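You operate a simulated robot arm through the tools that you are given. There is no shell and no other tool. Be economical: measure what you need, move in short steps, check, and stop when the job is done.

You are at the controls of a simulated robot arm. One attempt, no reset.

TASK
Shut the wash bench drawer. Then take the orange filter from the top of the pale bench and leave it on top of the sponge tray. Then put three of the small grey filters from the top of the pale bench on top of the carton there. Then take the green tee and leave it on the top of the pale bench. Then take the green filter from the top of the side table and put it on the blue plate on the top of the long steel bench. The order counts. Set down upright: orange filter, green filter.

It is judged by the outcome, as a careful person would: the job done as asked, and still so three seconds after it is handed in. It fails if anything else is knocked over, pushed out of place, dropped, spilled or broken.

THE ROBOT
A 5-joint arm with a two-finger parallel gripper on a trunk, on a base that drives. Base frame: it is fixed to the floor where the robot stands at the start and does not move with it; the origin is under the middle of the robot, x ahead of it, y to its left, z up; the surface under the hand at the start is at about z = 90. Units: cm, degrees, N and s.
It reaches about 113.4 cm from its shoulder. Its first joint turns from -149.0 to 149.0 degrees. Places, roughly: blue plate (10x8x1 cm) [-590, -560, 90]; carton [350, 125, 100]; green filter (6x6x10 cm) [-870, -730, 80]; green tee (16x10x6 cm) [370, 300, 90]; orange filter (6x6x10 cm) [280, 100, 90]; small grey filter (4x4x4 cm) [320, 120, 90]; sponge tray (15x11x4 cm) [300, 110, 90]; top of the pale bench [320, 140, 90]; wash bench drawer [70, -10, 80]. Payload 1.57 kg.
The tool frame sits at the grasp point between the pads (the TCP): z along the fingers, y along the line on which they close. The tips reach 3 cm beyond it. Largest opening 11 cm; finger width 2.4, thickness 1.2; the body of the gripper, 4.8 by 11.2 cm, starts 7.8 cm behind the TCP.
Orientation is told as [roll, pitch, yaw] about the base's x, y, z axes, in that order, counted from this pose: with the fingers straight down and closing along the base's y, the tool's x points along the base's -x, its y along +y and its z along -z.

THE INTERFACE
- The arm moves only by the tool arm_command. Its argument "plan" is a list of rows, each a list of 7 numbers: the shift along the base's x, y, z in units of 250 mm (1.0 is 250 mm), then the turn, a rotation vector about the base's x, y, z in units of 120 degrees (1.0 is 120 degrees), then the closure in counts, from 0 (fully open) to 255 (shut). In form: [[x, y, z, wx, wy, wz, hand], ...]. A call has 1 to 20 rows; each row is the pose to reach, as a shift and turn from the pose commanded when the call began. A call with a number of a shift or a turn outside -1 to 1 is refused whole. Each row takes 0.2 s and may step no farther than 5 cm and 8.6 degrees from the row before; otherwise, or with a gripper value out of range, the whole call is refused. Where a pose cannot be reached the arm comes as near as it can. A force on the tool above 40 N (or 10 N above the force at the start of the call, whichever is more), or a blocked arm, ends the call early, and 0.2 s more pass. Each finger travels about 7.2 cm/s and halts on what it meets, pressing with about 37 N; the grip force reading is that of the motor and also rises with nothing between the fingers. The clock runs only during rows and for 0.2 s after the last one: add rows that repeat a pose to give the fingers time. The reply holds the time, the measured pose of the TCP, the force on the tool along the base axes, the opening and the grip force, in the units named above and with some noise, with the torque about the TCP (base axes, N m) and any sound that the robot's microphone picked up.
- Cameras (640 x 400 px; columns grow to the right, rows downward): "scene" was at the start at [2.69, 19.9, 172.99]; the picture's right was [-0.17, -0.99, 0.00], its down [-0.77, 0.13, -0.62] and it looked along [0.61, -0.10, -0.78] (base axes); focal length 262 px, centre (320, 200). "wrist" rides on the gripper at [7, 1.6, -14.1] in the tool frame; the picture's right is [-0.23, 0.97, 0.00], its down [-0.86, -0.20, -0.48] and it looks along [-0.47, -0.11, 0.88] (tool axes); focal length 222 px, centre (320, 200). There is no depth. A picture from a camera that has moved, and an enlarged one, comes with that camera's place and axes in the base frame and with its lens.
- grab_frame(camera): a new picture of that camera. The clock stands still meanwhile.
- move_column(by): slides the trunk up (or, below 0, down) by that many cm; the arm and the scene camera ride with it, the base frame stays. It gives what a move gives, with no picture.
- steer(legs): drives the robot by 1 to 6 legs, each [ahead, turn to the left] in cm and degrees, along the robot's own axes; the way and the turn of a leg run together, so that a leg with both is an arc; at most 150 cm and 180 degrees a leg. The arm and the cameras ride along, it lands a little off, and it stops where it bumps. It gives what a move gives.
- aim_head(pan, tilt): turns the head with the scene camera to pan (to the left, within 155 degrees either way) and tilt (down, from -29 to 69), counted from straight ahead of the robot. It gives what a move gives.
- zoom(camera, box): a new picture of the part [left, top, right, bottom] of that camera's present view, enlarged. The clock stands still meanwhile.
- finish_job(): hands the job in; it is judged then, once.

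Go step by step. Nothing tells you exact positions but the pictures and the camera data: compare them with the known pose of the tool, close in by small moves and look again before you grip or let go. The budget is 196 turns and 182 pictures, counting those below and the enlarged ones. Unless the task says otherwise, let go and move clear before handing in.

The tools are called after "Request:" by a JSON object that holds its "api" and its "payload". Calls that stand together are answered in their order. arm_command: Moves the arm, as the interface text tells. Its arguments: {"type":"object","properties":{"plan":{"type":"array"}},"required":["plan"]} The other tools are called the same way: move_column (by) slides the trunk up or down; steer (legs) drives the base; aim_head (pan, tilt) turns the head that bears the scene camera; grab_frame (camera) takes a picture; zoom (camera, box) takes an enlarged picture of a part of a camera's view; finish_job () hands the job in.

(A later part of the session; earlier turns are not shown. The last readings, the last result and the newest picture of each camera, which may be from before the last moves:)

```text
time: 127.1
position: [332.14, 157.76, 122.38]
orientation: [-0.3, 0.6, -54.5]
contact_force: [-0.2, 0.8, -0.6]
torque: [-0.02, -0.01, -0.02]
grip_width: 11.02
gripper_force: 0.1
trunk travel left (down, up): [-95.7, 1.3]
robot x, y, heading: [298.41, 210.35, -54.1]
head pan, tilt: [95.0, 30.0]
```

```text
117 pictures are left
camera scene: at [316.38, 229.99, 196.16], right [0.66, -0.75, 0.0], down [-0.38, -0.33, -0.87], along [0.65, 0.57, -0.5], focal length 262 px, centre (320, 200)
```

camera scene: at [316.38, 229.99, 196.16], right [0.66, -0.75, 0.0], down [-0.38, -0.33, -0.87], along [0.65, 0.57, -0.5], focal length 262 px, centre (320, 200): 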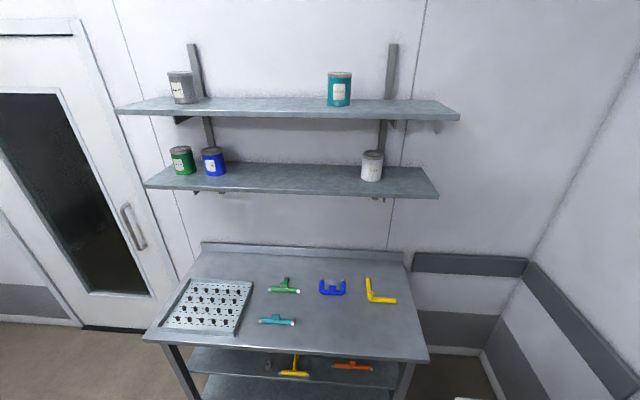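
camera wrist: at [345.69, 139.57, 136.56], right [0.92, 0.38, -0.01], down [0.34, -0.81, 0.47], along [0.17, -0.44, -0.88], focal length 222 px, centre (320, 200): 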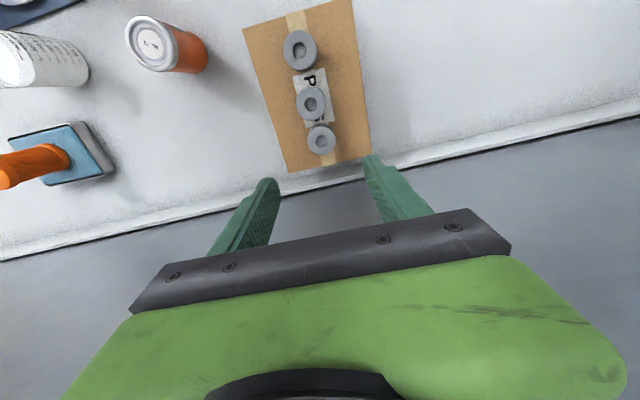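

The wall shelf hangs at about z 142 above the back of the table, so I'll lower the trunk before reaching in. Driving there now.

Request:
{"api": "steer", "payload": {"legs": [[0, 128.3], [48, 0], [0, -37.3]]}}

Request:
{"api": "move_column", "payload": {"by": -17}}

Request:
{"api": "aim_head", "payload": {"pan": 0, "tilt": 50}}

Request:
{"api": "grab_frame", "payload": {"camera": "scene"}}

Request:
{"api": "grab_frame", "payload": {"camera": "wrist"}}

```text
time: 137.0
position: [358.5, 295.5, 122.23]
orientation: [-0.2, 0.7, 40.0]
contact_force: [0.4, -0.5, -0.2]
torque: [-0.01, 0.07, 0.05]
grip_width: 11.01
gripper_force: 0.2
trunk travel left (down, up): [-95.7, 1.3]
robot x, y, heading: [308.45, 257.95, 40.8]
head pan, tilt: [95.0, 30.0]
```

```text
time: 138.9
position: [358.27, 295.51, 105.43]
orientation: [-0.3, 0.7, 40.0]
contact_force: [-0.7, 0.3, 0.4]
torque: [0.05, 0.01, -0.02]
grip_width: 11.01
gripper_force: 0.0
trunk travel left (down, up): [-78.7, 18.3]
robot x, y, heading: [308.26, 257.8, 40.7]
head pan, tilt: [95.0, 30.0]
```

```text
time: 140.6
position: [358.21, 295.58, 105.39]
orientation: [-0.3, 0.6, 40.0]
contact_force: [0.5, -0.6, -0.1]
torque: [-0.02, -0.02, 0.02]
grip_width: 11.02
gripper_force: 0.0
trunk travel left (down, up): [-78.7, 18.3]
robot x, y, heading: [308.49, 258.21, 40.9]
head pan, tilt: [0.0, 50.0]
```

```text
116 pictures are left
camera scene: at [299.82, 273.02, 176.21], right [0.65, -0.76, 0.0], down [-0.58, -0.5, -0.64], along [0.49, 0.42, -0.77], focal length 262 px, centre (320, 200)
```

scene: 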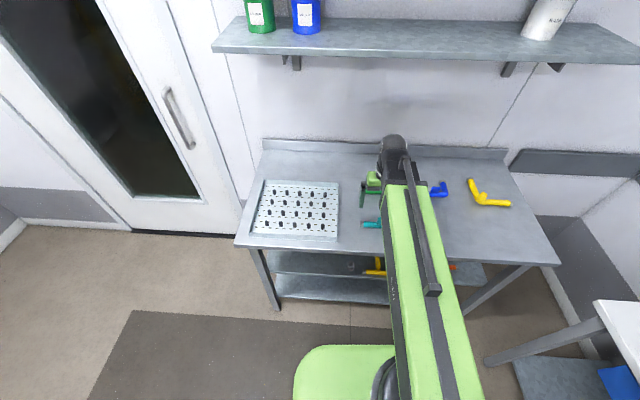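

```text
115 pictures are left
camera wrist: at [351.95, 292.43, 119.57], right [-0.45, 0.89, -0.01], down [0.79, 0.4, 0.47], along [0.42, 0.21, -0.88], focal length 222 px, centre (320, 200)
```

wrist: 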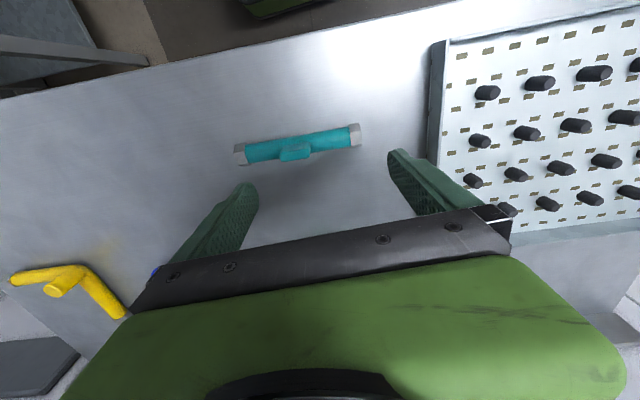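

The hand is over the teal tee; the green one lies about 18 cm farther in. Moving in at this low height.

Request:
{"api": "arm_command", "payload": {"plan": [[0.12, 0.066, 0, 0, 0, 0, 0], [0.24, 0.132, 0, 0, 0, 0, 0], [0.36, 0.198, 0, 0, 0, 0, 0], [0.48, 0.264, 0, 0, 0, 0, 0], [0.6, 0.33, 0, 0, 0, 0, 0], [0.6, 0.33, 0, 0, 0, 0, 0]]}}

Request:
{"api": "grab_frame", "payload": {"camera": "wrist"}}

Request:
{"api": "grab_frame", "payload": {"camera": "scene"}}

```text
time: 142.0
position: [373.38, 303.77, 105.38]
orientation: [-0.3, 0.7, 40.0]
contact_force: [0.8, 0.7, -1.0]
torque: [-0.01, -0.01, 0.0]
grip_width: 10.98
gripper_force: 0.0
trunk travel left (down, up): [-78.7, 18.3]
robot x, y, heading: [308.59, 257.96, 40.4]
head pan, tilt: [0.0, 50.0]
```

```text
114 pictures are left
camera wrist: at [367.01, 300.67, 119.58], right [-0.45, 0.89, -0.01], down [0.79, 0.4, 0.47], along [0.42, 0.21, -0.88], focal length 222 px, centre (320, 200)
```

wrist: 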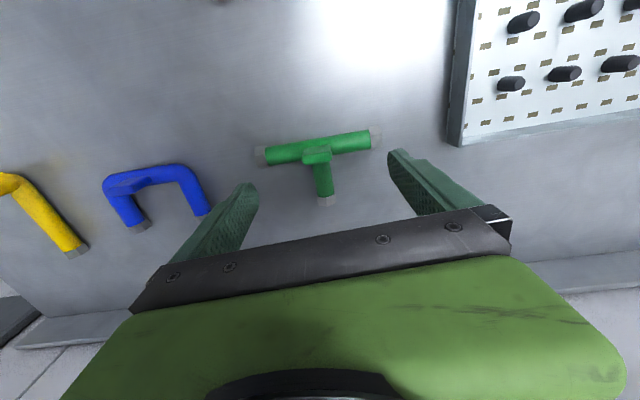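

```text
113 pictures are left
camera scene: at [299.8, 272.99, 176.21], right [0.65, -0.76, 0.0], down [-0.58, -0.5, -0.64], along [0.49, 0.42, -0.77], focal length 262 px, centre (320, 200)
```

scene: 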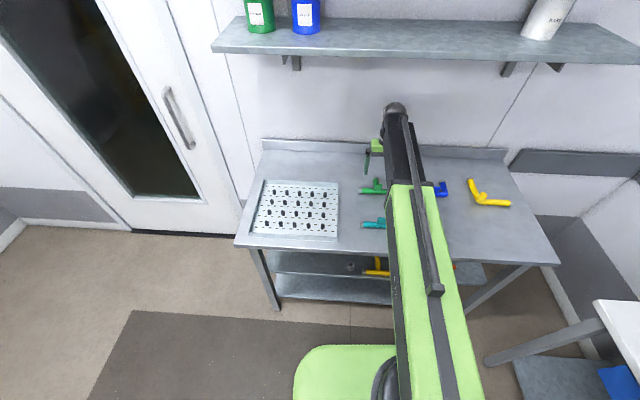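

Request:
{"api": "zoom", "payload": {"camera": "wrist", "box": [230, 100, 410, 220]}}

Request:
{"api": "zoom", "payload": {"camera": "scene", "box": [340, 150, 420, 240]}}

```text
3.33 times, centred on (320, 160) of wrist
camera zoom: at [367.01, 300.67, 119.58], right [-0.45, 0.89, -0.01], down [0.79, 0.4, 0.47], along [0.42, 0.21, -0.88], focal length 740 px, centre (320, 333)
```

zoom: 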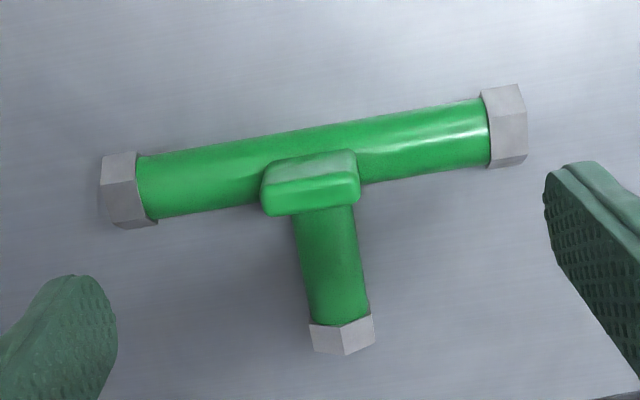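

```text
4.44 times, centred on (380, 195) of scene
camera zoom: at [299.8, 272.99, 176.21], right [0.65, -0.76, 0.0], down [-0.58, -0.5, -0.64], along [0.49, 0.42, -0.77], focal length 1165 px, centre (53, 222)
```

zoom: 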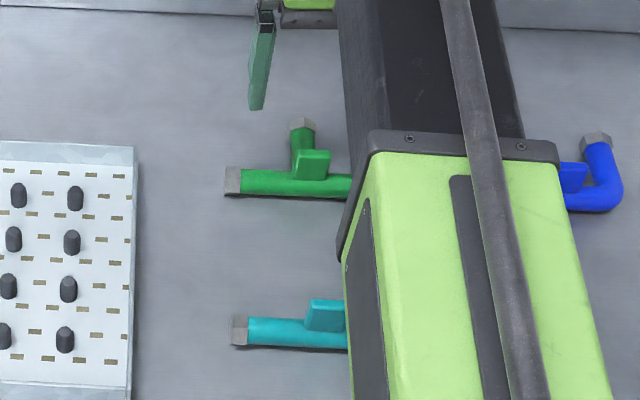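

The tee has a grip lug on top of its junction at about (372.9,303.3), nearly aligned with my fingers. I'll align and lower so the tips straddle the lug just above the pipe.

Request:
{"api": "arm_command", "payload": {"plan": [[-0.019, -0.019, 0, 0, 0, -0.028, 60], [-0.019, -0.019, 0, 0, 0, -0.028, 100], [-0.019, -0.019, 0, 0, 0, -0.028, 110]]}}

Request:
{"api": "move_column", "payload": {"by": -6}}

Request:
{"api": "grab_frame", "payload": {"camera": "wrist"}}

Request:
{"api": "zoom", "payload": {"camera": "scene", "box": [340, 120, 420, 210]}}

```text
time: 142.8
position: [372.82, 303.22, 105.43]
orientation: [-0.3, 0.6, 36.7]
contact_force: [1.0, 1.2, -0.2]
torque: [0.0, 0.0, -0.02]
grip_width: 6.24
gripper_force: 0.2
trunk travel left (down, up): [-78.7, 18.3]
robot x, y, heading: [308.49, 258.13, 40.7]
head pan, tilt: [0.0, 50.0]
```

```text
time: 143.8
position: [372.86, 303.18, 99.32]
orientation: [-0.3, 0.6, 36.6]
contact_force: [0.7, 0.1, -0.2]
torque: [0.01, 0.02, 0.04]
grip_width: 6.28
gripper_force: 0.1
trunk travel left (down, up): [-72.7, 24.3]
robot x, y, heading: [308.65, 257.96, 40.6]
head pan, tilt: [0.0, 50.0]
```

```text
110 pictures are left
camera wrist: at [366.36, 300.53, 113.57], right [-0.4, 0.92, -0.01], down [0.81, 0.35, 0.47], along [0.43, 0.18, -0.88], focal length 222 px, centre (320, 200)
```

wrist: 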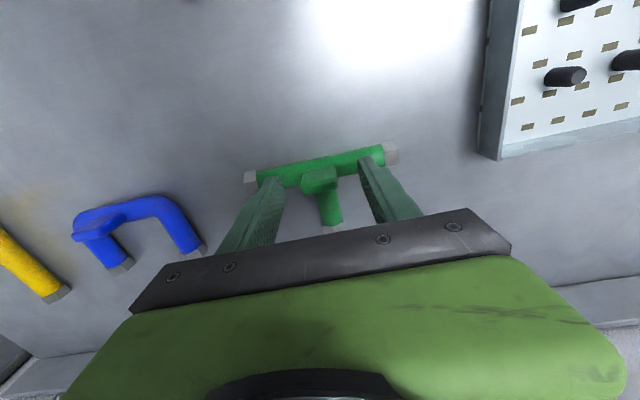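

```text
4.44 times, centred on (380, 165) of scene
camera zoom: at [299.82, 273.0, 170.21], right [0.65, -0.76, 0.0], down [-0.58, -0.5, -0.64], along [0.49, 0.42, -0.77], focal length 1165 px, centre (53, 356)
```

zoom: 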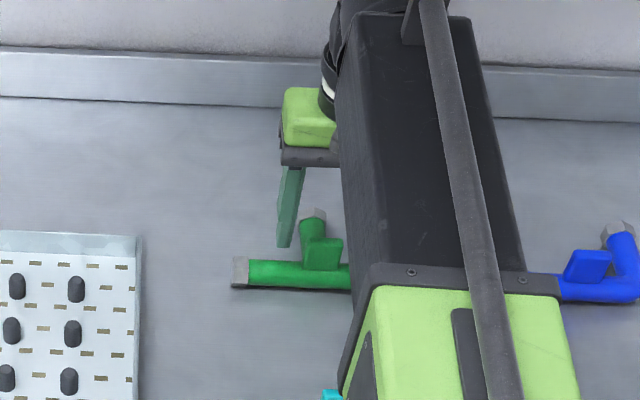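

Well aligned. Lowering until tips are just above the pipe.

Request:
{"api": "move_column", "payload": {"by": -2.6}}

Request:
{"api": "move_column", "payload": {"by": -0.5}}

Request:
{"api": "zoom", "payload": {"camera": "wrist", "box": [230, 120, 410, 240]}}

```text
time: 144.6
position: [372.87, 303.24, 96.79]
orientation: [-0.2, 0.6, 36.5]
contact_force: [-0.2, -0.1, 0.2]
torque: [-0.01, 0.02, 0.02]
grip_width: 6.25
gripper_force: 0.0
trunk travel left (down, up): [-70.1, 26.9]
robot x, y, heading: [308.69, 258.04, 40.6]
head pan, tilt: [0.0, 50.0]
```

```text
time: 145.1
position: [372.88, 303.22, 96.38]
orientation: [-0.3, 0.6, 36.7]
contact_force: [-0.2, 0.2, -0.8]
torque: [-0.02, -0.01, 0.02]
grip_width: 6.25
gripper_force: 0.0
trunk travel left (down, up): [-69.6, 27.4]
robot x, y, heading: [308.57, 258.17, 40.7]
head pan, tilt: [0.0, 50.0]
```

```text
3.33 times, centred on (320, 180) of wrist
camera zoom: at [366.37, 300.54, 110.47], right [-0.4, 0.92, -0.01], down [0.81, 0.35, 0.47], along [0.43, 0.18, -0.88], focal length 740 px, centre (320, 267)
```

zoom: 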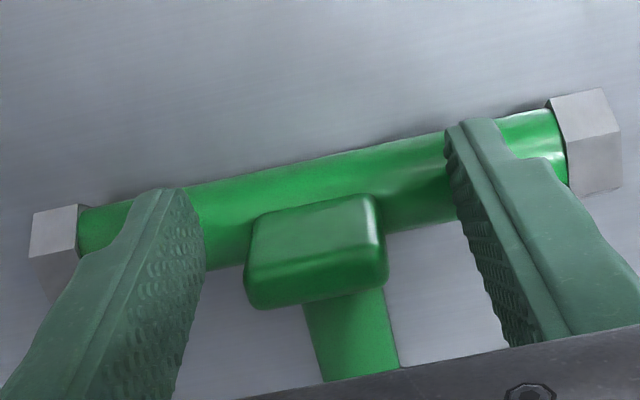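

No contact with the pipe. Closing on the lug.

Request:
{"api": "arm_command", "payload": {"plan": [[0, 0, 0, 0, 0, 0, 180], [0, 0, 0, 0, 0, 0, 230], [0, 0, 0, 0, 0, 0, 230], [0, 0, 0, 0, 0, 0, 230]]}}

Request:
{"api": "move_column", "payload": {"by": 3}}

Request:
{"api": "grab_frame", "payload": {"camera": "wrist"}}

Request:
{"api": "zoom", "payload": {"camera": "scene", "box": [340, 120, 420, 210]}}

```text
time: 146.1
position: [372.8, 303.23, 96.35]
orientation: [-0.2, 0.6, 36.6]
contact_force: [0.2, -0.5, 1.3]
torque: [0.16, 0.15, -0.06]
grip_width: 3.33
gripper_force: 37.2
trunk travel left (down, up): [-69.6, 27.4]
robot x, y, heading: [308.54, 257.82, 40.8]
head pan, tilt: [0.0, 50.0]
```

```text
time: 146.8
position: [372.84, 303.24, 99.4]
orientation: [-0.3, 0.6, 36.6]
contact_force: [0.2, -0.4, -2.4]
torque: [-0.01, 0.05, -0.01]
grip_width: 3.35
gripper_force: 37.1
trunk travel left (down, up): [-72.6, 24.4]
robot x, y, heading: [308.43, 257.65, 40.4]
head pan, tilt: [0.0, 50.0]
```

```text
107 pictures are left
camera wrist: at [366.38, 300.55, 113.46], right [-0.4, 0.92, -0.01], down [0.81, 0.35, 0.47], along [0.43, 0.18, -0.88], focal length 222 px, centre (320, 200)
```

wrist: 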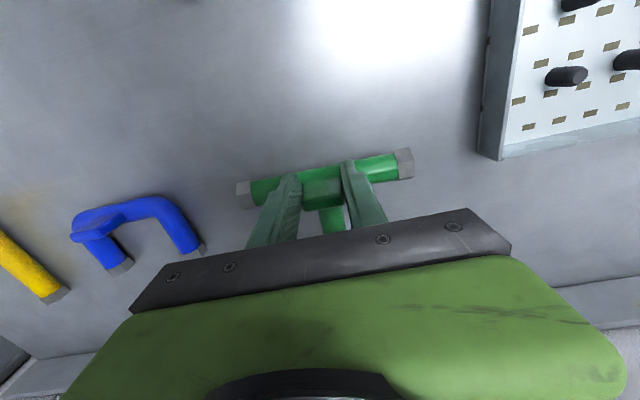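

```text
4.44 times, centred on (380, 165) of scene
camera zoom: at [299.85, 273.03, 170.11], right [0.65, -0.76, 0.0], down [-0.58, -0.5, -0.64], along [0.49, 0.42, -0.77], focal length 1165 px, centre (53, 356)
```

zoom: 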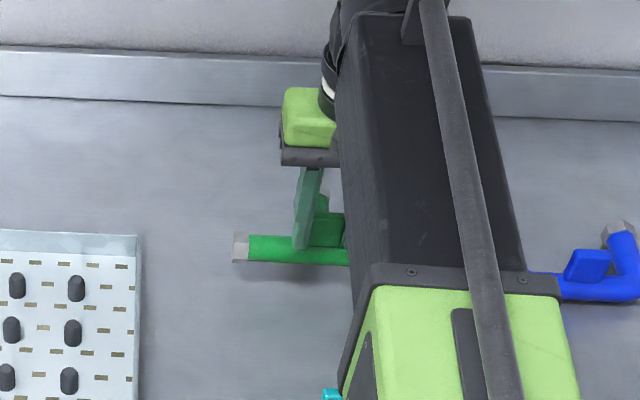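

The tee is lifted and level. Raising, retracting clear of the shelf, then raising fully.

Request:
{"api": "move_column", "payload": {"by": 7}}

Request:
{"api": "arm_command", "payload": {"plan": [[-0.111, -0.078, 0, 0, 0, 0, 230], [-0.222, -0.156, 0, 0, 0, 0, 230], [-0.333, -0.234, 0, 0, 0, 0, 230], [-0.445, -0.312, 0, 0, 0, 0, 230], [-0.556, -0.39, 0, 0, 0, 0, 230]]}}

Request:
{"api": "move_column", "payload": {"by": 13}}

Request:
{"api": "grab_frame", "payload": {"camera": "wrist"}}

```text
time: 147.9
position: [372.88, 303.34, 106.27]
orientation: [-0.2, 0.5, 36.6]
contact_force: [1.2, -0.4, -1.6]
torque: [-0.04, 0.05, -0.02]
grip_width: 3.34
gripper_force: 37.0
trunk travel left (down, up): [-79.6, 17.4]
robot x, y, heading: [308.62, 258.0, 41.0]
head pan, tilt: [0.0, 50.0]
```

```text
time: 149.1
position: [358.76, 293.39, 106.37]
orientation: [-0.3, 0.7, 36.6]
contact_force: [0.1, 0.0, -1.5]
torque: [-0.04, 0.05, 0.0]
grip_width: 3.35
gripper_force: 37.2
trunk travel left (down, up): [-79.6, 17.4]
robot x, y, heading: [308.89, 257.67, 40.4]
head pan, tilt: [0.0, 50.0]
```

```text
time: 150.7
position: [358.95, 293.54, 119.39]
orientation: [-0.4, 0.5, 36.6]
contact_force: [-0.4, -0.6, -2.2]
torque: [-0.04, 0.07, 0.04]
grip_width: 3.36
gripper_force: 36.9
trunk travel left (down, up): [-92.6, 4.4]
robot x, y, heading: [308.56, 258.54, 40.7]
head pan, tilt: [0.0, 50.0]
```

```text
105 pictures are left
camera wrist: at [352.45, 290.76, 133.45], right [-0.4, 0.92, -0.01], down [0.81, 0.35, 0.47], along [0.43, 0.18, -0.88], focal length 222 px, centre (320, 200)
```

wrist: 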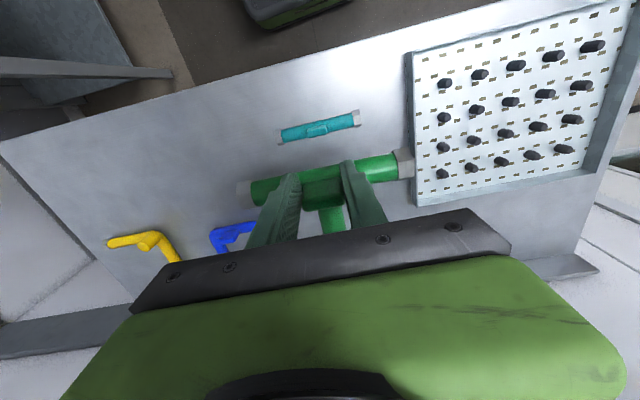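

Driving back to the earlier spot facing the pale bench; the free area left of the carton, around (363,156), will take the tee.

Request:
{"api": "steer", "payload": {"legs": [[0, -142.7], [49, 0], [0, 48]]}}

Request:
{"api": "grab_frame", "payload": {"camera": "scene"}}

Request:
{"api": "grab_frame", "payload": {"camera": "wrist"}}

```text
time: 161.7
position: [326.82, 156.58, 119.3]
orientation: [-0.2, 0.6, -59.9]
contact_force: [-0.1, -0.2, -1.5]
torque: [0.08, -0.03, 0.05]
grip_width: 3.34
gripper_force: 36.8
trunk travel left (down, up): [-92.6, 4.4]
robot x, y, heading: [296.61, 209.95, -56.4]
head pan, tilt: [0.0, 50.0]
```

```text
104 pictures are left
camera scene: at [311.99, 216.91, 190.14], right [-0.83, -0.56, 0.0], down [-0.42, 0.64, -0.64], along [0.36, -0.53, -0.77], focal length 262 px, centre (320, 200)
```

scene: 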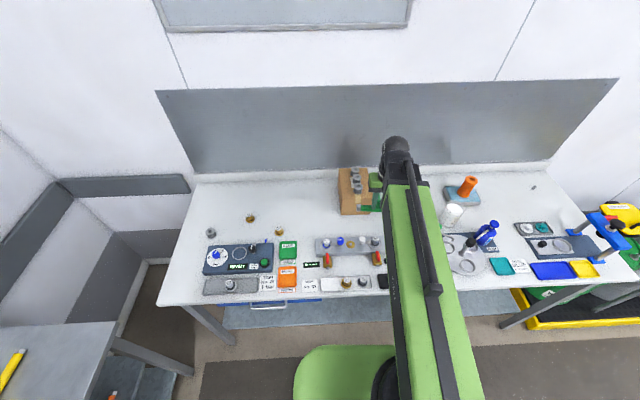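

```text
103 pictures are left
camera wrist: at [324.81, 163.34, 133.48], right [0.96, 0.29, -0.01], down [0.26, -0.84, 0.47], along [0.13, -0.45, -0.88], focal length 222 px, centre (320, 200)
```

wrist: 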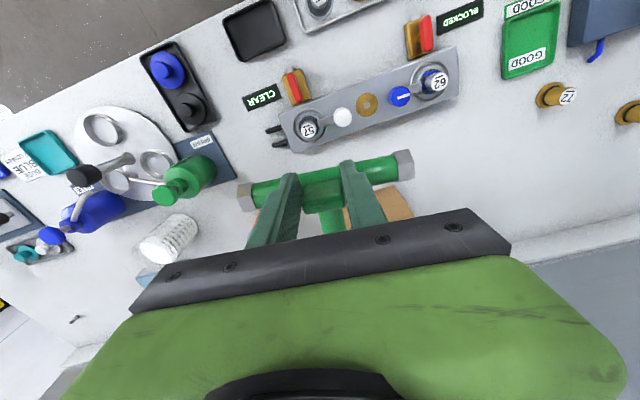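

Moving over the free patch.

Request:
{"api": "arm_command", "payload": {"plan": [[0.18, -0.005, 0, 0, 0, 0.03, 230], [0.36, -0.01, 0, 0, 0, 0.067, 230], [0.54, -0.02, 0, 0, 0, 0.067, 230], [0.72, -0.025, 0, 0, 0, 0.067, 230], [0.72, -0.025, 0, 0, 0, 0.067, 230]]}}

Request:
{"api": "arm_command", "payload": {"plan": [[0.18, -0.01, 0, 0, 0, 0, 230], [0.36, -0.02, 0, 0, 0, 0, 230], [0.54, -0.03, 0, 0, 0, 0, 230], [0.72, -0.04, 0, 0, 0, 0, 230], [0.72, -0.04, 0, 0, 0, 0, 230]]}}

Request:
{"api": "grab_frame", "payload": {"camera": "wrist"}}

Request:
{"api": "grab_frame", "payload": {"camera": "scene"}}

```text
time: 162.9
position: [344.89, 155.87, 119.35]
orientation: [-0.4, 0.5, -51.7]
contact_force: [0.0, -0.1, -2.5]
torque: [0.04, 0.05, -0.02]
grip_width: 3.34
gripper_force: 36.6
trunk travel left (down, up): [-92.6, 4.4]
robot x, y, heading: [296.58, 210.11, -56.3]
head pan, tilt: [0.0, 50.0]
```

```text
time: 164.1
position: [362.89, 155.03, 119.39]
orientation: [-0.3, 0.6, -51.8]
contact_force: [-0.9, -0.1, -1.5]
torque: [0.05, 0.01, -0.01]
grip_width: 3.36
gripper_force: 37.6
trunk travel left (down, up): [-92.6, 4.4]
robot x, y, heading: [296.48, 209.88, -56.3]
head pan, tilt: [0.0, 50.0]
```

```text
102 pictures are left
camera wrist: at [360.01, 161.51, 133.48], right [0.91, 0.42, -0.01], down [0.38, -0.8, 0.47], along [0.19, -0.43, -0.88], focal length 222 px, centre (320, 200)
```

wrist: 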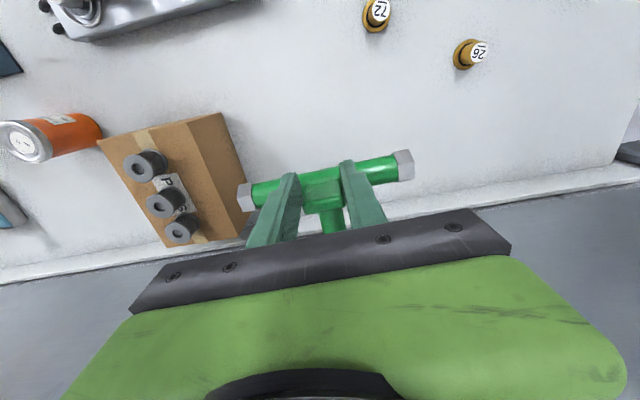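

```text
101 pictures are left
camera scene: at [312.23, 217.01, 190.11], right [-0.83, -0.56, 0.0], down [-0.43, 0.64, -0.64], along [0.36, -0.53, -0.77], focal length 262 px, centre (320, 200)
```

scene: 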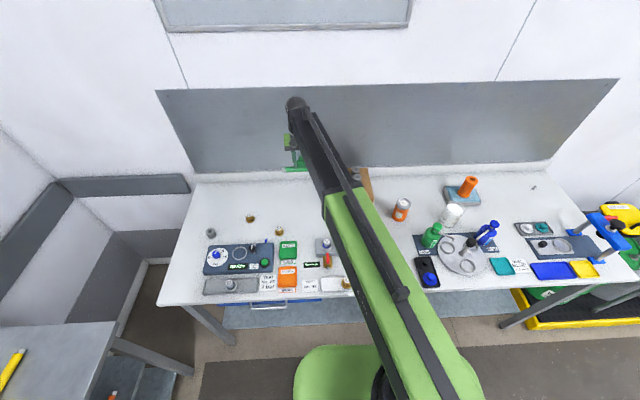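

Clear bench below. Lowering.

Request:
{"api": "move_column", "payload": {"by": -21.8}}

Request:
{"api": "grab_frame", "payload": {"camera": "wrist"}}

Request:
{"api": "move_column", "payload": {"by": -0.8}}

Request:
{"api": "move_column", "payload": {"by": -0.3}}

```text
time: 166.4
position: [362.95, 155.05, 97.54]
orientation: [-0.3, 0.6, -51.6]
contact_force: [-0.1, 0.6, -1.9]
torque: [0.07, 0.01, 0.01]
grip_width: 3.31
gripper_force: 37.2
trunk travel left (down, up): [-70.8, 26.2]
robot x, y, heading: [296.28, 210.17, -56.4]
head pan, tilt: [0.0, 50.0]
```

```text
100 pictures are left
camera wrist: at [360.03, 161.5, 111.66], right [0.91, 0.42, -0.01], down [0.38, -0.8, 0.47], along [0.19, -0.43, -0.88], focal length 222 px, centre (320, 200)
```

wrist: 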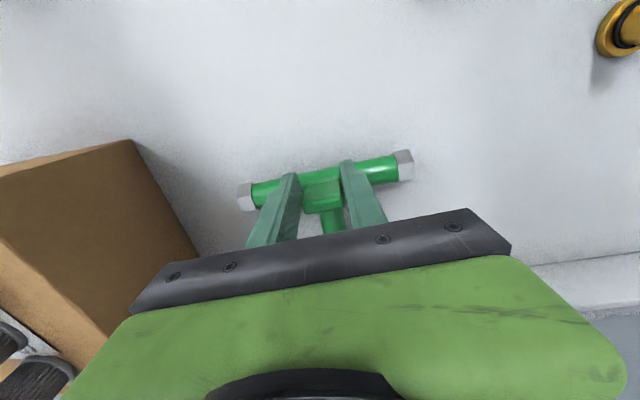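

```text
time: 167.0
position: [362.97, 155.13, 96.68]
orientation: [-0.3, 0.6, -51.7]
contact_force: [0.0, 0.8, -2.0]
torque: [0.02, 0.03, 0.01]
grip_width: 3.32
gripper_force: 37.1
trunk travel left (down, up): [-70.0, 27.0]
robot x, y, heading: [296.58, 210.29, -56.2]
head pan, tilt: [0.0, 50.0]
```

```text
time: 167.5
position: [362.92, 155.12, 96.42]
orientation: [-0.3, 0.7, -51.7]
contact_force: [0.2, 0.4, -1.6]
torque: [0.03, 0.02, -0.01]
grip_width: 3.32
gripper_force: 36.9
trunk travel left (down, up): [-69.7, 27.3]
robot x, y, heading: [296.26, 210.24, -56.1]
head pan, tilt: [0.0, 50.0]
```

Request:
{"api": "move_column", "payload": {"by": -0.25}}

Request:
{"api": "move_column", "payload": {"by": -0.2}}

```text
time: 168.0
position: [362.91, 155.06, 96.34]
orientation: [-0.3, 0.4, -51.7]
contact_force: [4.5, -4.8, 19.9]
torque: [-0.23, -0.65, -0.07]
grip_width: 3.33
gripper_force: 36.9
trunk travel left (down, up): [-69.5, 27.5]
robot x, y, heading: [296.73, 210.11, -56.4]
head pan, tilt: [0.0, 50.0]
```

```text
time: 168.5
position: [362.72, 155.25, 96.16]
orientation: [-0.3, 0.4, -51.6]
contact_force: [6.8, -5.7, 31.4]
torque: [-0.24, -0.63, 0.01]
grip_width: 3.32
gripper_force: 37.1
trunk travel left (down, up): [-69.3, 27.7]
robot x, y, heading: [296.29, 209.98, -56.2]
head pan, tilt: [0.0, 50.0]
```

Resting on the bench. Easing up, opening, and rising.

Request:
{"api": "move_column", "payload": {"by": 0.25}}

Request:
{"api": "arm_command", "payload": {"plan": [[0, 0, 0, 0, 0, 0, 170], [0, 0, 0, 0, 0, 0, 140], [0, 0, 0, 0, 0, 0, 110], [0, 0, 0, 0, 0, 0, 90]]}}

Request:
{"api": "move_column", "payload": {"by": 26}}

Request:
{"api": "grab_frame", "payload": {"camera": "wrist"}}

```text
time: 169.1
position: [362.84, 155.2, 96.16]
orientation: [-0.3, 0.8, -51.6]
contact_force: [0.9, 0.4, -1.0]
torque: [0.13, -0.02, 0.03]
grip_width: 3.36
gripper_force: 36.6
trunk travel left (down, up): [-69.5, 27.5]
robot x, y, heading: [296.82, 210.04, -56.1]
head pan, tilt: [0.0, 50.0]
```

```text
time: 170.1
position: [362.87, 155.05, 96.25]
orientation: [-0.3, 0.6, -51.7]
contact_force: [-0.2, 0.1, -0.4]
torque: [0.04, 0.06, 0.02]
grip_width: 7.11
gripper_force: 0.0
trunk travel left (down, up): [-69.5, 27.5]
robot x, y, heading: [296.33, 210.22, -56.4]
head pan, tilt: [0.0, 50.0]
```

```text
time: 172.7
position: [362.86, 155.22, 122.21]
orientation: [-0.3, 0.6, -51.7]
contact_force: [0.5, -0.3, 0.6]
torque: [-0.01, -0.03, 0.02]
grip_width: 7.11
gripper_force: 0.1
trunk travel left (down, up): [-95.5, 1.5]
robot x, y, heading: [296.45, 210.2, -56.0]
head pan, tilt: [0.0, 50.0]
```

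```text
99 pictures are left
camera wrist: at [360.03, 161.51, 136.36], right [0.91, 0.42, -0.01], down [0.38, -0.8, 0.47], along [0.19, -0.43, -0.88], focal length 222 px, centre (320, 200)
```

wrist: 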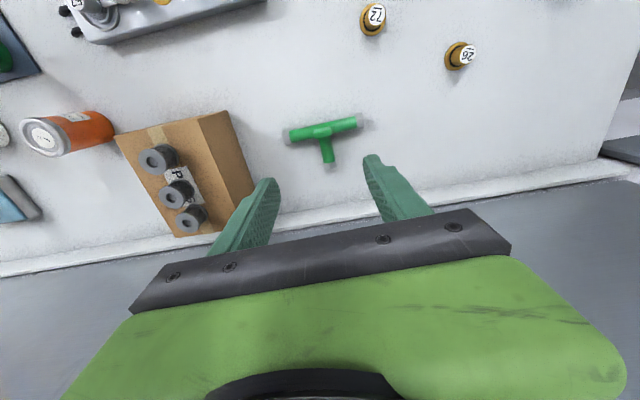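

The tee is on the pale bench. Now retracting and looking back across the room for the route to the far side table around (-870,-730).

Request:
{"api": "arm_command", "payload": {"plan": [[-0.133, 0.11, 0, 0, 0, 0, 0], [-0.267, 0.22, 0, 0, 0, 0, 0], [-0.4, 0.33, 0, 0, 0, 0, 0], [-0.533, 0.44, 0, 0, 0, 0, 0], [-0.667, 0.55, 0, 0, 0, 0, 0], [-0.8, 0.66, 0, 0, 0, 0, 0]]}}

Request:
{"api": "aim_head", "payload": {"pan": -95, "tilt": 12}}

Request:
{"api": "grab_frame", "payload": {"camera": "scene"}}

Request:
{"api": "aim_head", "payload": {"pan": -150, "tilt": 12}}

Request:
{"api": "grab_frame", "payload": {"camera": "scene"}}

```text
time: 174.1
position: [342.66, 171.64, 122.37]
orientation: [-0.3, 0.5, -51.7]
contact_force: [-0.2, -0.1, -0.7]
torque: [0.03, 0.01, 0.01]
grip_width: 11.01
gripper_force: 0.0
trunk travel left (down, up): [-95.5, 1.5]
robot x, y, heading: [296.55, 209.94, -56.3]
head pan, tilt: [0.0, 50.0]
```

```text
time: 175.8
position: [342.78, 171.54, 122.17]
orientation: [-0.3, 0.5, -51.6]
contact_force: [-0.1, -0.4, 0.0]
torque: [-0.02, -0.03, 0.0]
grip_width: 10.99
gripper_force: 0.0
trunk travel left (down, up): [-95.5, 1.5]
robot x, y, heading: [296.49, 210.26, -56.2]
head pan, tilt: [-95.0, 12.0]
```

```text
98 pictures are left
camera scene: at [299.83, 218.94, 198.87], right [-0.48, 0.88, 0.0], down [0.18, 0.1, -0.98], along [-0.86, -0.47, -0.21], focal length 262 px, centre (320, 200)
```

scene: 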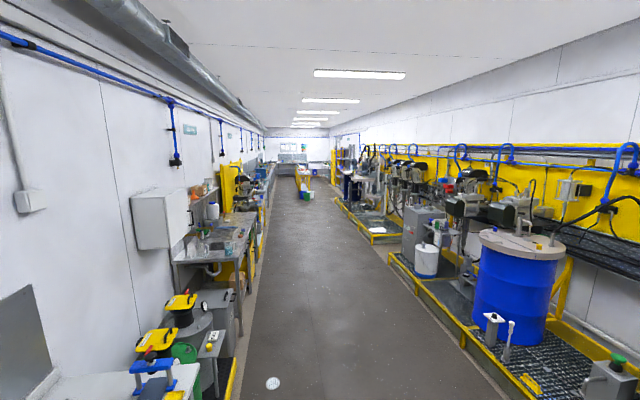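

```text
time: 177.1
position: [342.88, 171.51, 122.19]
orientation: [-0.3, 0.6, -51.7]
contact_force: [-0.6, 0.1, -0.5]
torque: [-0.03, 0.05, 0.0]
grip_width: 10.99
gripper_force: 0.1
trunk travel left (down, up): [-95.5, 1.5]
robot x, y, heading: [296.61, 210.13, -56.0]
head pan, tilt: [-150.0, 12.0]
```

```text
97 pictures are left
camera scene: at [299.64, 227.55, 198.87], right [0.44, 0.9, 0.0], down [0.19, -0.09, -0.98], along [-0.88, 0.43, -0.21], focal length 262 px, centre (320, 200)
```

scene: 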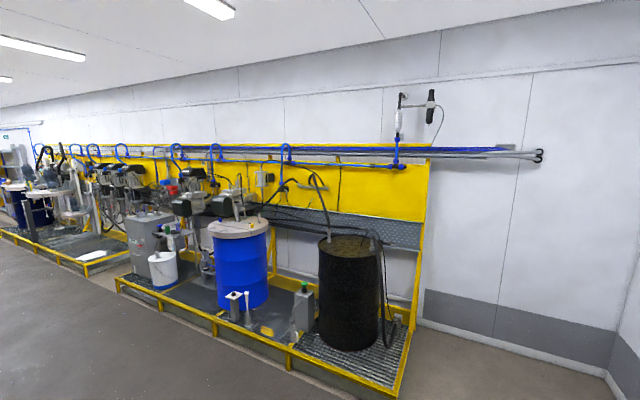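

I see the long aisle running along about heading 217°, with benches on the left and machinery on the right; the goals lie roughly 12 m and 15 m down it on the left. Driving down in stages, keeping to mid-aisle.

Request:
{"api": "steer", "payload": {"legs": [[0, -100], [150, 0], [0, 13.2], [150, 0], [150, 0]]}}

Request:
{"api": "aim_head", "payload": {"pan": 0, "tilt": 18}}

Request:
{"api": "grab_frame", "payload": {"camera": "scene"}}

```text
time: 203.5
position: [-126.27, -66.34, 122.2]
orientation: [-0.3, 0.6, -142.6]
contact_force: [-0.3, -0.4, -0.4]
torque: [-0.01, -0.04, 0.0]
grip_width: 10.99
gripper_force: 0.1
trunk travel left (down, up): [-95.5, 1.5]
robot x, y, heading: [-86.9, -20.67, -147.3]
head pan, tilt: [-150.0, 12.0]
```

```text
time: 205.9
position: [-126.13, -66.45, 122.2]
orientation: [-0.3, 0.6, -142.6]
contact_force: [-0.2, 0.2, -0.6]
torque: [0.01, 0.01, -0.02]
grip_width: 11.0
gripper_force: 0.1
trunk travel left (down, up): [-95.5, 1.5]
robot x, y, heading: [-86.84, -20.85, -147.2]
head pan, tilt: [0.0, 18.0]
```

```text
96 pictures are left
camera scene: at [-81.78, -37.57, 197.89], right [-0.54, 0.84, 0.0], down [0.26, 0.17, -0.95], along [-0.8, -0.52, -0.31], focal length 262 px, centre (320, 200)
```

scene: 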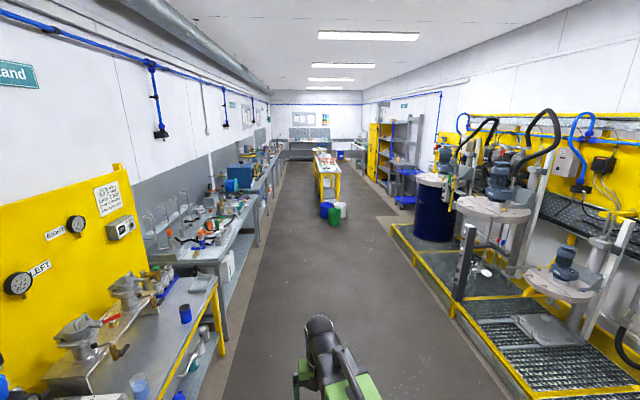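

The aisle is clear, with an island table ahead on the right; the left passage is wide enough. Continuing, drifting slightly left.

Request:
{"api": "steer", "payload": {"legs": [[0, 8.2], [150, 0], [150, 0]]}}

Request:
{"api": "grab_frame", "payload": {"camera": "scene"}}

```text
time: 221.1
position: [-357.37, -261.86, 122.18]
orientation: [-0.2, 0.6, -137.7]
contact_force: [1.0, 0.3, -0.5]
torque: [-0.01, -0.01, 0.0]
grip_width: 10.98
gripper_force: 0.2
trunk travel left (down, up): [-95.5, 1.5]
robot x, y, heading: [-321.99, -212.86, -142.1]
head pan, tilt: [0.0, 18.0]
```

```text
95 pictures are left
camera scene: at [-315.64, -229.19, 197.89], right [-0.61, 0.79, 0.0], down [0.24, 0.19, -0.95], along [-0.75, -0.58, -0.31], focal length 262 px, centre (320, 200)
```

scene: 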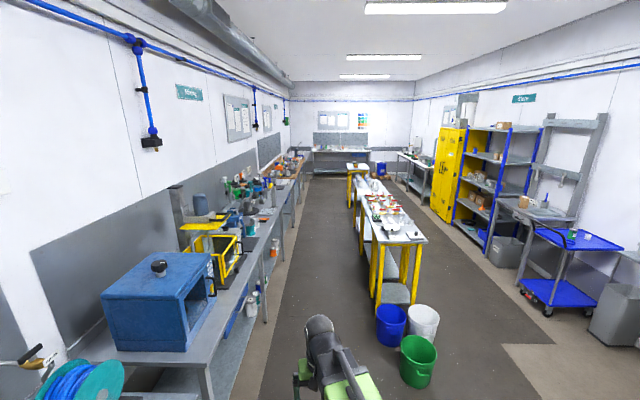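

Request:
{"api": "zoom", "payload": {"camera": "scene", "box": [220, 120, 420, 245]}}

```text
3.20 times, centred on (320, 182) of scene
camera zoom: at [-315.64, -229.19, 197.89], right [-0.61, 0.79, 0.0], down [0.24, 0.19, -0.95], along [-0.75, -0.58, -0.31], focal length 839 px, centre (320, 256)
```

zoom: 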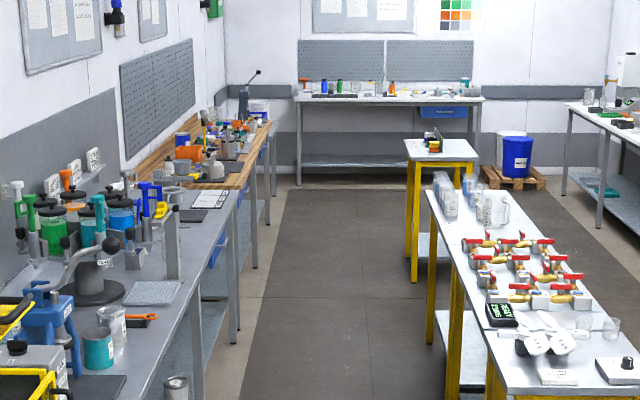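

Going on through the passage between the long bench and the island.

Request:
{"api": "steer", "payload": {"legs": [[0, 2.5], [150, 0], [120, -1]]}}

Request:
{"api": "aim_head", "payload": {"pan": 35, "tilt": 35}}

Request:
{"api": "grab_frame", "payload": {"camera": "scene"}}

Request:
{"api": "aim_head", "payload": {"pan": 0, "tilt": 25}}

Request:
{"api": "grab_frame", "payload": {"camera": "scene"}}

```text
time: 234.8
position: [-564.46, -438.18, 122.16]
orientation: [-0.3, 0.6, -135.8]
contact_force: [-0.2, -0.2, 0.2]
torque: [0.03, -0.03, -0.02]
grip_width: 11.02
gripper_force: 0.1
trunk travel left (down, up): [-95.5, 1.5]
robot x, y, heading: [-530.93, -388.04, -140.1]
head pan, tilt: [0.0, 18.0]
```

```text
time: 235.8
position: [-564.47, -438.22, 122.27]
orientation: [-0.3, 0.6, -135.6]
contact_force: [0.5, -0.1, -0.3]
torque: [0.03, 0.0, -0.02]
grip_width: 11.0
gripper_force: 0.0
trunk travel left (down, up): [-95.5, 1.5]
robot x, y, heading: [-531.26, -387.8, -140.2]
head pan, tilt: [35.0, 35.0]
```

```text
93 pictures are left
camera scene: at [-519.0, -406.63, 195.18], right [-0.96, 0.26, 0.0], down [0.15, 0.55, -0.82], along [-0.21, -0.79, -0.57], focal length 262 px, centre (320, 200)
```

scene: 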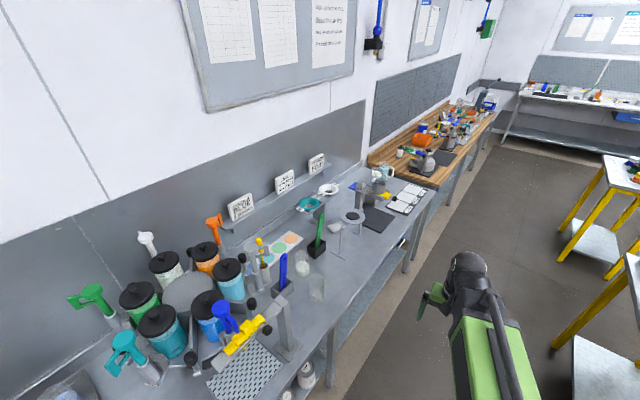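

```text
time: 236.8
position: [-564.51, -438.19, 122.25]
orientation: [-0.4, 0.6, -135.7]
contact_force: [0.3, 0.0, -0.4]
torque: [-0.01, -0.02, -0.01]
grip_width: 10.97
gripper_force: 0.1
trunk travel left (down, up): [-95.5, 1.5]
robot x, y, heading: [-530.99, -387.75, -140.3]
head pan, tilt: [0.0, 25.0]
```

```text
92 pictures are left
camera scene: at [-523.75, -404.05, 196.75], right [-0.64, 0.77, 0.0], down [0.32, 0.27, -0.91], along [-0.7, -0.58, -0.42], focal length 262 px, centre (320, 200)
```

scene: 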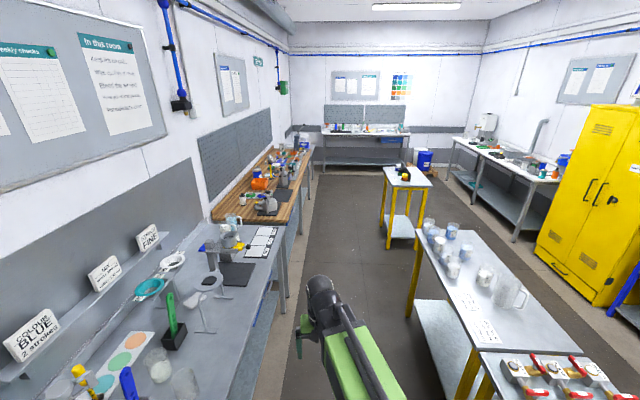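

Request:
{"api": "aim_head", "payload": {"pan": 35, "tilt": 38}}

Request:
{"api": "zoom", "payload": {"camera": "scene", "box": [260, 120, 460, 245]}}

Request:
{"api": "zoom", "payload": {"camera": "scene", "box": [380, 50, 540, 150]}}

```text
time: 237.8
position: [-564.48, -438.1, 122.2]
orientation: [-0.3, 0.7, -135.7]
contact_force: [0.2, 0.1, 0.3]
torque: [0.02, -0.03, -0.01]
grip_width: 11.0
gripper_force: 0.1
trunk travel left (down, up): [-95.5, 1.5]
robot x, y, heading: [-530.74, -387.97, -140.2]
head pan, tilt: [35.0, 38.0]
```

```text
3.20 times, centred on (360, 182) of scene
camera zoom: at [-518.96, -406.47, 194.73], right [-0.96, 0.26, 0.0], down [0.16, 0.59, -0.79], along [-0.21, -0.76, -0.62], focal length 839 px, centre (192, 256)
```

zoom: 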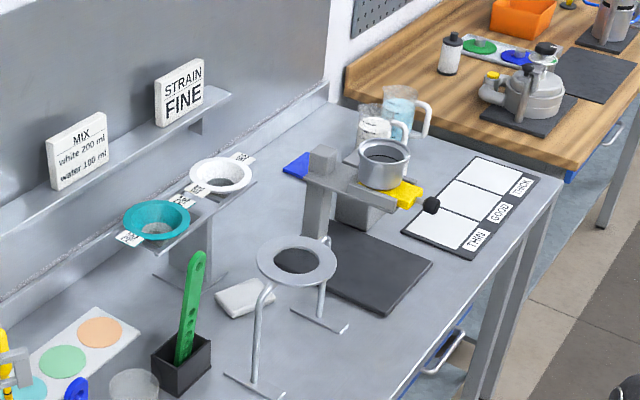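

```text
4.00 times, centred on (460, 100) of scene
camera zoom: at [-518.96, -406.47, 194.73], right [-0.96, 0.26, 0.0], down [0.16, 0.59, -0.79], along [-0.21, -0.76, -0.62], focal length 1049 px, centre (-240, 600)
```

zoom: 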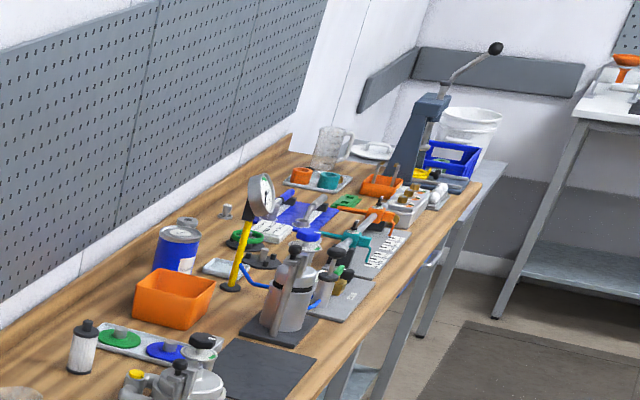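

I found the blue plate: at about (-587,-560), toward the back of the steel bench behind a small stand. First I need the green filter, so driving on to the far side table beyond the wooden bench.

Request:
{"api": "steer", "payload": {"legs": [[0, -3.5], [150, 0], [150, 0]]}}

Request:
{"api": "aim_head", "payload": {"pan": 40, "tilt": 35}}

Request:
{"api": "grab_frame", "payload": {"camera": "scene"}}

```text
time: 253.0
position: [-820.54, -610.89, 122.21]
orientation: [-0.2, 0.6, -141.7]
contact_force: [1.2, 0.5, 0.4]
torque: [0.02, -0.01, 0.0]
grip_width: 11.01
gripper_force: 0.0
trunk travel left (down, up): [-95.5, 1.5]
robot x, y, heading: [-781.59, -564.54, -146.4]
head pan, tilt: [35.0, 38.0]
```

```text
time: 253.7
position: [-820.43, -611.06, 122.31]
orientation: [-0.3, 0.6, -141.7]
contact_force: [-0.6, 0.2, 0.0]
torque: [0.0, 0.01, -0.02]
grip_width: 11.0
gripper_force: 0.0
trunk travel left (down, up): [-95.5, 1.5]
robot x, y, heading: [-781.77, -564.66, -146.2]
head pan, tilt: [40.0, 35.0]
```

```text
89 pictures are left
camera scene: at [-771.14, -584.8, 195.18], right [-0.96, 0.28, 0.0], down [0.16, 0.55, -0.82], along [-0.23, -0.79, -0.57], focal length 262 px, centre (320, 200)
```

scene: 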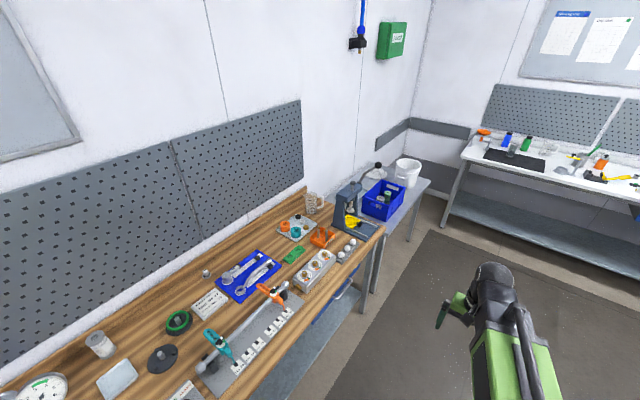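

Request:
{"api": "zoom", "payload": {"camera": "scene", "box": [330, 140, 450, 220]}}

```text
5.00 times, centred on (390, 180) of scene
camera zoom: at [-771.14, -584.8, 195.18], right [-0.96, 0.28, 0.0], down [0.16, 0.55, -0.82], along [-0.23, -0.79, -0.57], focal length 1311 px, centre (-30, 300)
```

zoom: 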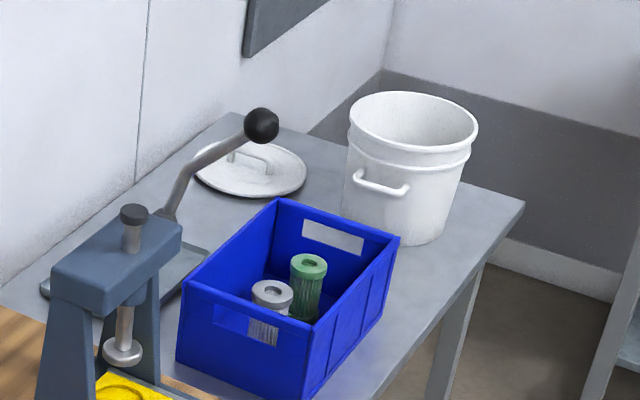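

The green filter stands inside a blue bin on the side table, beside a grey one, with a white bucket beyond. Driving up to face the table.

Request:
{"api": "steer", "payload": {"legs": [[0, 3.5], [150, 0], [11, 0], [0, 90]]}}

Request:
{"api": "aim_head", "payload": {"pan": 0, "tilt": 45}}

Request:
{"api": "grab_frame", "payload": {"camera": "scene"}}

Request:
{"api": "grab_frame", "payload": {"camera": "wrist"}}

```text
time: 266.1
position: [-862.92, -697.0, 122.38]
orientation: [-0.1, 0.4, -48.7]
contact_force: [0.0, 0.0, 0.2]
torque: [-0.01, -0.08, -0.03]
grip_width: 10.97
gripper_force: 0.0
trunk travel left (down, up): [-95.5, 1.5]
robot x, y, heading: [-907.03, -657.99, -54.2]
head pan, tilt: [40.0, 35.0]
```

```text
time: 267.2
position: [-862.75, -697.0, 122.33]
orientation: [-0.3, 0.6, -48.7]
contact_force: [-0.2, 0.1, 0.1]
torque: [0.01, -0.03, 0.0]
grip_width: 11.01
gripper_force: 0.0
trunk travel left (down, up): [-95.5, 1.5]
robot x, y, heading: [-906.97, -658.12, -54.2]
head pan, tilt: [0.0, 45.0]
```

```text
87 pictures are left
camera scene: at [-891.25, -650.81, 193.7], right [-0.81, -0.59, 0.0], down [-0.42, 0.57, -0.71], along [0.42, -0.57, -0.71], focal length 262 px, centre (320, 200)
```

scene: 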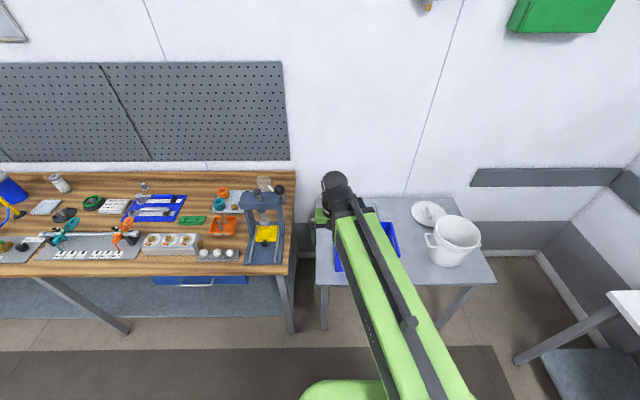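

```text
86 pictures are left
camera wrist: at [-865.93, -690.79, 136.36], right [0.88, 0.47, -0.01], down [0.42, -0.78, 0.47], along [0.22, -0.42, -0.88], focal length 222 px, centre (320, 200)
```

wrist: 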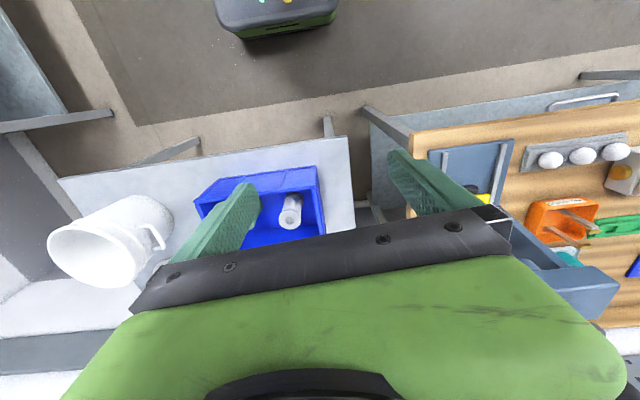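

Request:
{"api": "zoom", "payload": {"camera": "wrist", "box": [160, 130, 360, 255]}}

Request:
{"api": "zoom", "payload": {"camera": "scene", "box": [280, 170, 480, 295]}}

```text
3.20 times, centred on (260, 192) of wrist
camera zoom: at [-865.93, -690.79, 136.36], right [0.88, 0.47, -0.01], down [0.42, -0.78, 0.47], along [0.22, -0.42, -0.88], focal length 711 px, centre (512, 224)
```

zoom: 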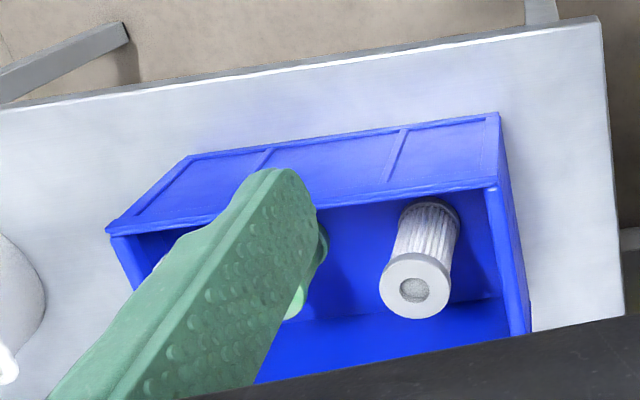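

```text
3.20 times, centred on (380, 232) of scene
camera zoom: at [-891.25, -650.81, 193.7], right [-0.81, -0.59, 0.0], down [-0.42, 0.57, -0.71], along [0.42, -0.57, -0.71], focal length 839 px, centre (128, 96)
```

zoom: 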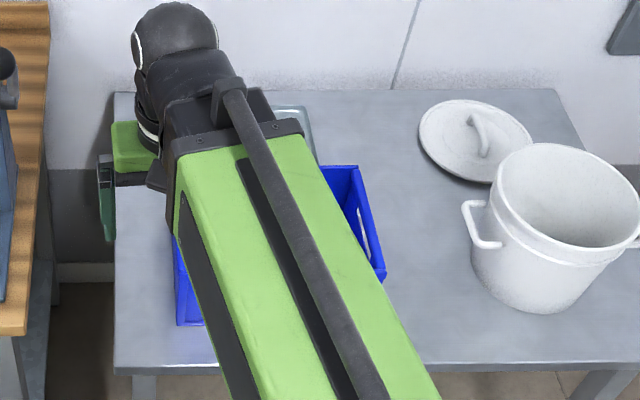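

The bin's inside is ~27x19 cm; the grey filter is at (-858.6,-720.7) and the green about 10 cm farther along, near (-866.5,-726.5). The fingers fit in the gap between them. Moving over the green one, raised, to look down.

Request:
{"api": "arm_command", "payload": {"plan": [[-0.024, -0.19, 0, 0, 0, -0.036, 0], [-0.048, -0.38, 0, 0, 0, -0.036, 0], [-0.072, -0.57, 0, 0, 0, -0.036, 0], [-0.096, -0.76, 0, 0, 0, -0.036, 0], [-0.12, -0.95, 0, 0, 0, -0.036, 0], [-0.12, -0.95, 0, 0, 0, -0.036, 0]]}}

Request:
{"api": "arm_command", "payload": {"plan": [[-0.01, -0.12, 0, 0, 0, 0, 0], [-0.02, -0.23, 0, 0, 0, 0, 0], [-0.02, -0.23, 0, 0, 0, 0, 0]]}}

Request:
{"api": "grab_frame", "payload": {"camera": "wrist"}}

Request:
{"api": "grab_frame", "payload": {"camera": "scene"}}

```text
time: 268.6
position: [-865.75, -720.7, 122.18]
orientation: [-0.3, 0.5, -53.0]
contact_force: [-0.1, 0.8, 0.4]
torque: [-0.03, 0.01, 0.0]
grip_width: 11.02
gripper_force: 0.1
trunk travel left (down, up): [-95.5, 1.5]
robot x, y, heading: [-907.39, -657.83, -53.9]
head pan, tilt: [0.0, 45.0]
```

```text
time: 269.4
position: [-866.21, -726.46, 122.34]
orientation: [-0.3, 0.6, -53.2]
contact_force: [-0.2, 0.5, -0.7]
torque: [-0.01, -0.03, 0.02]
grip_width: 10.99
gripper_force: 0.0
trunk travel left (down, up): [-95.5, 1.5]
robot x, y, heading: [-907.23, -658.2, -54.1]
head pan, tilt: [0.0, 45.0]
```

```text
83 pictures are left
camera wrist: at [-869.02, -719.95, 136.38], right [0.91, 0.4, -0.01], down [0.36, -0.81, 0.47], along [0.18, -0.43, -0.88], focal length 222 px, centre (320, 200)
```

wrist: 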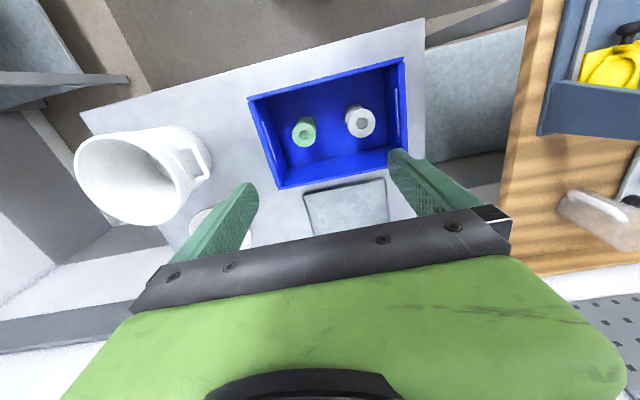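

```text
82 pictures are left
camera scene: at [-891.25, -650.74, 193.7], right [-0.81, -0.59, 0.0], down [-0.42, 0.57, -0.71], along [0.42, -0.57, -0.71], focal length 262 px, centre (320, 200)
```

scene: 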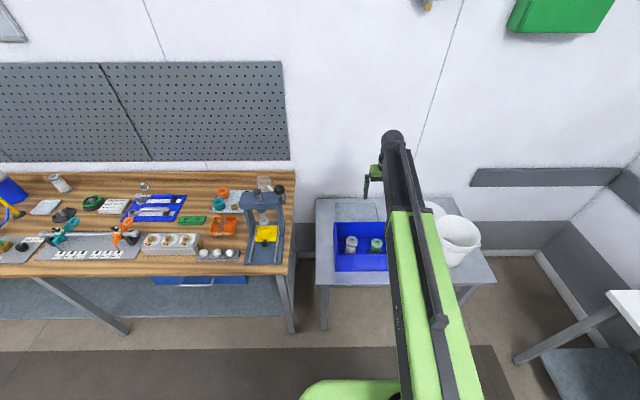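

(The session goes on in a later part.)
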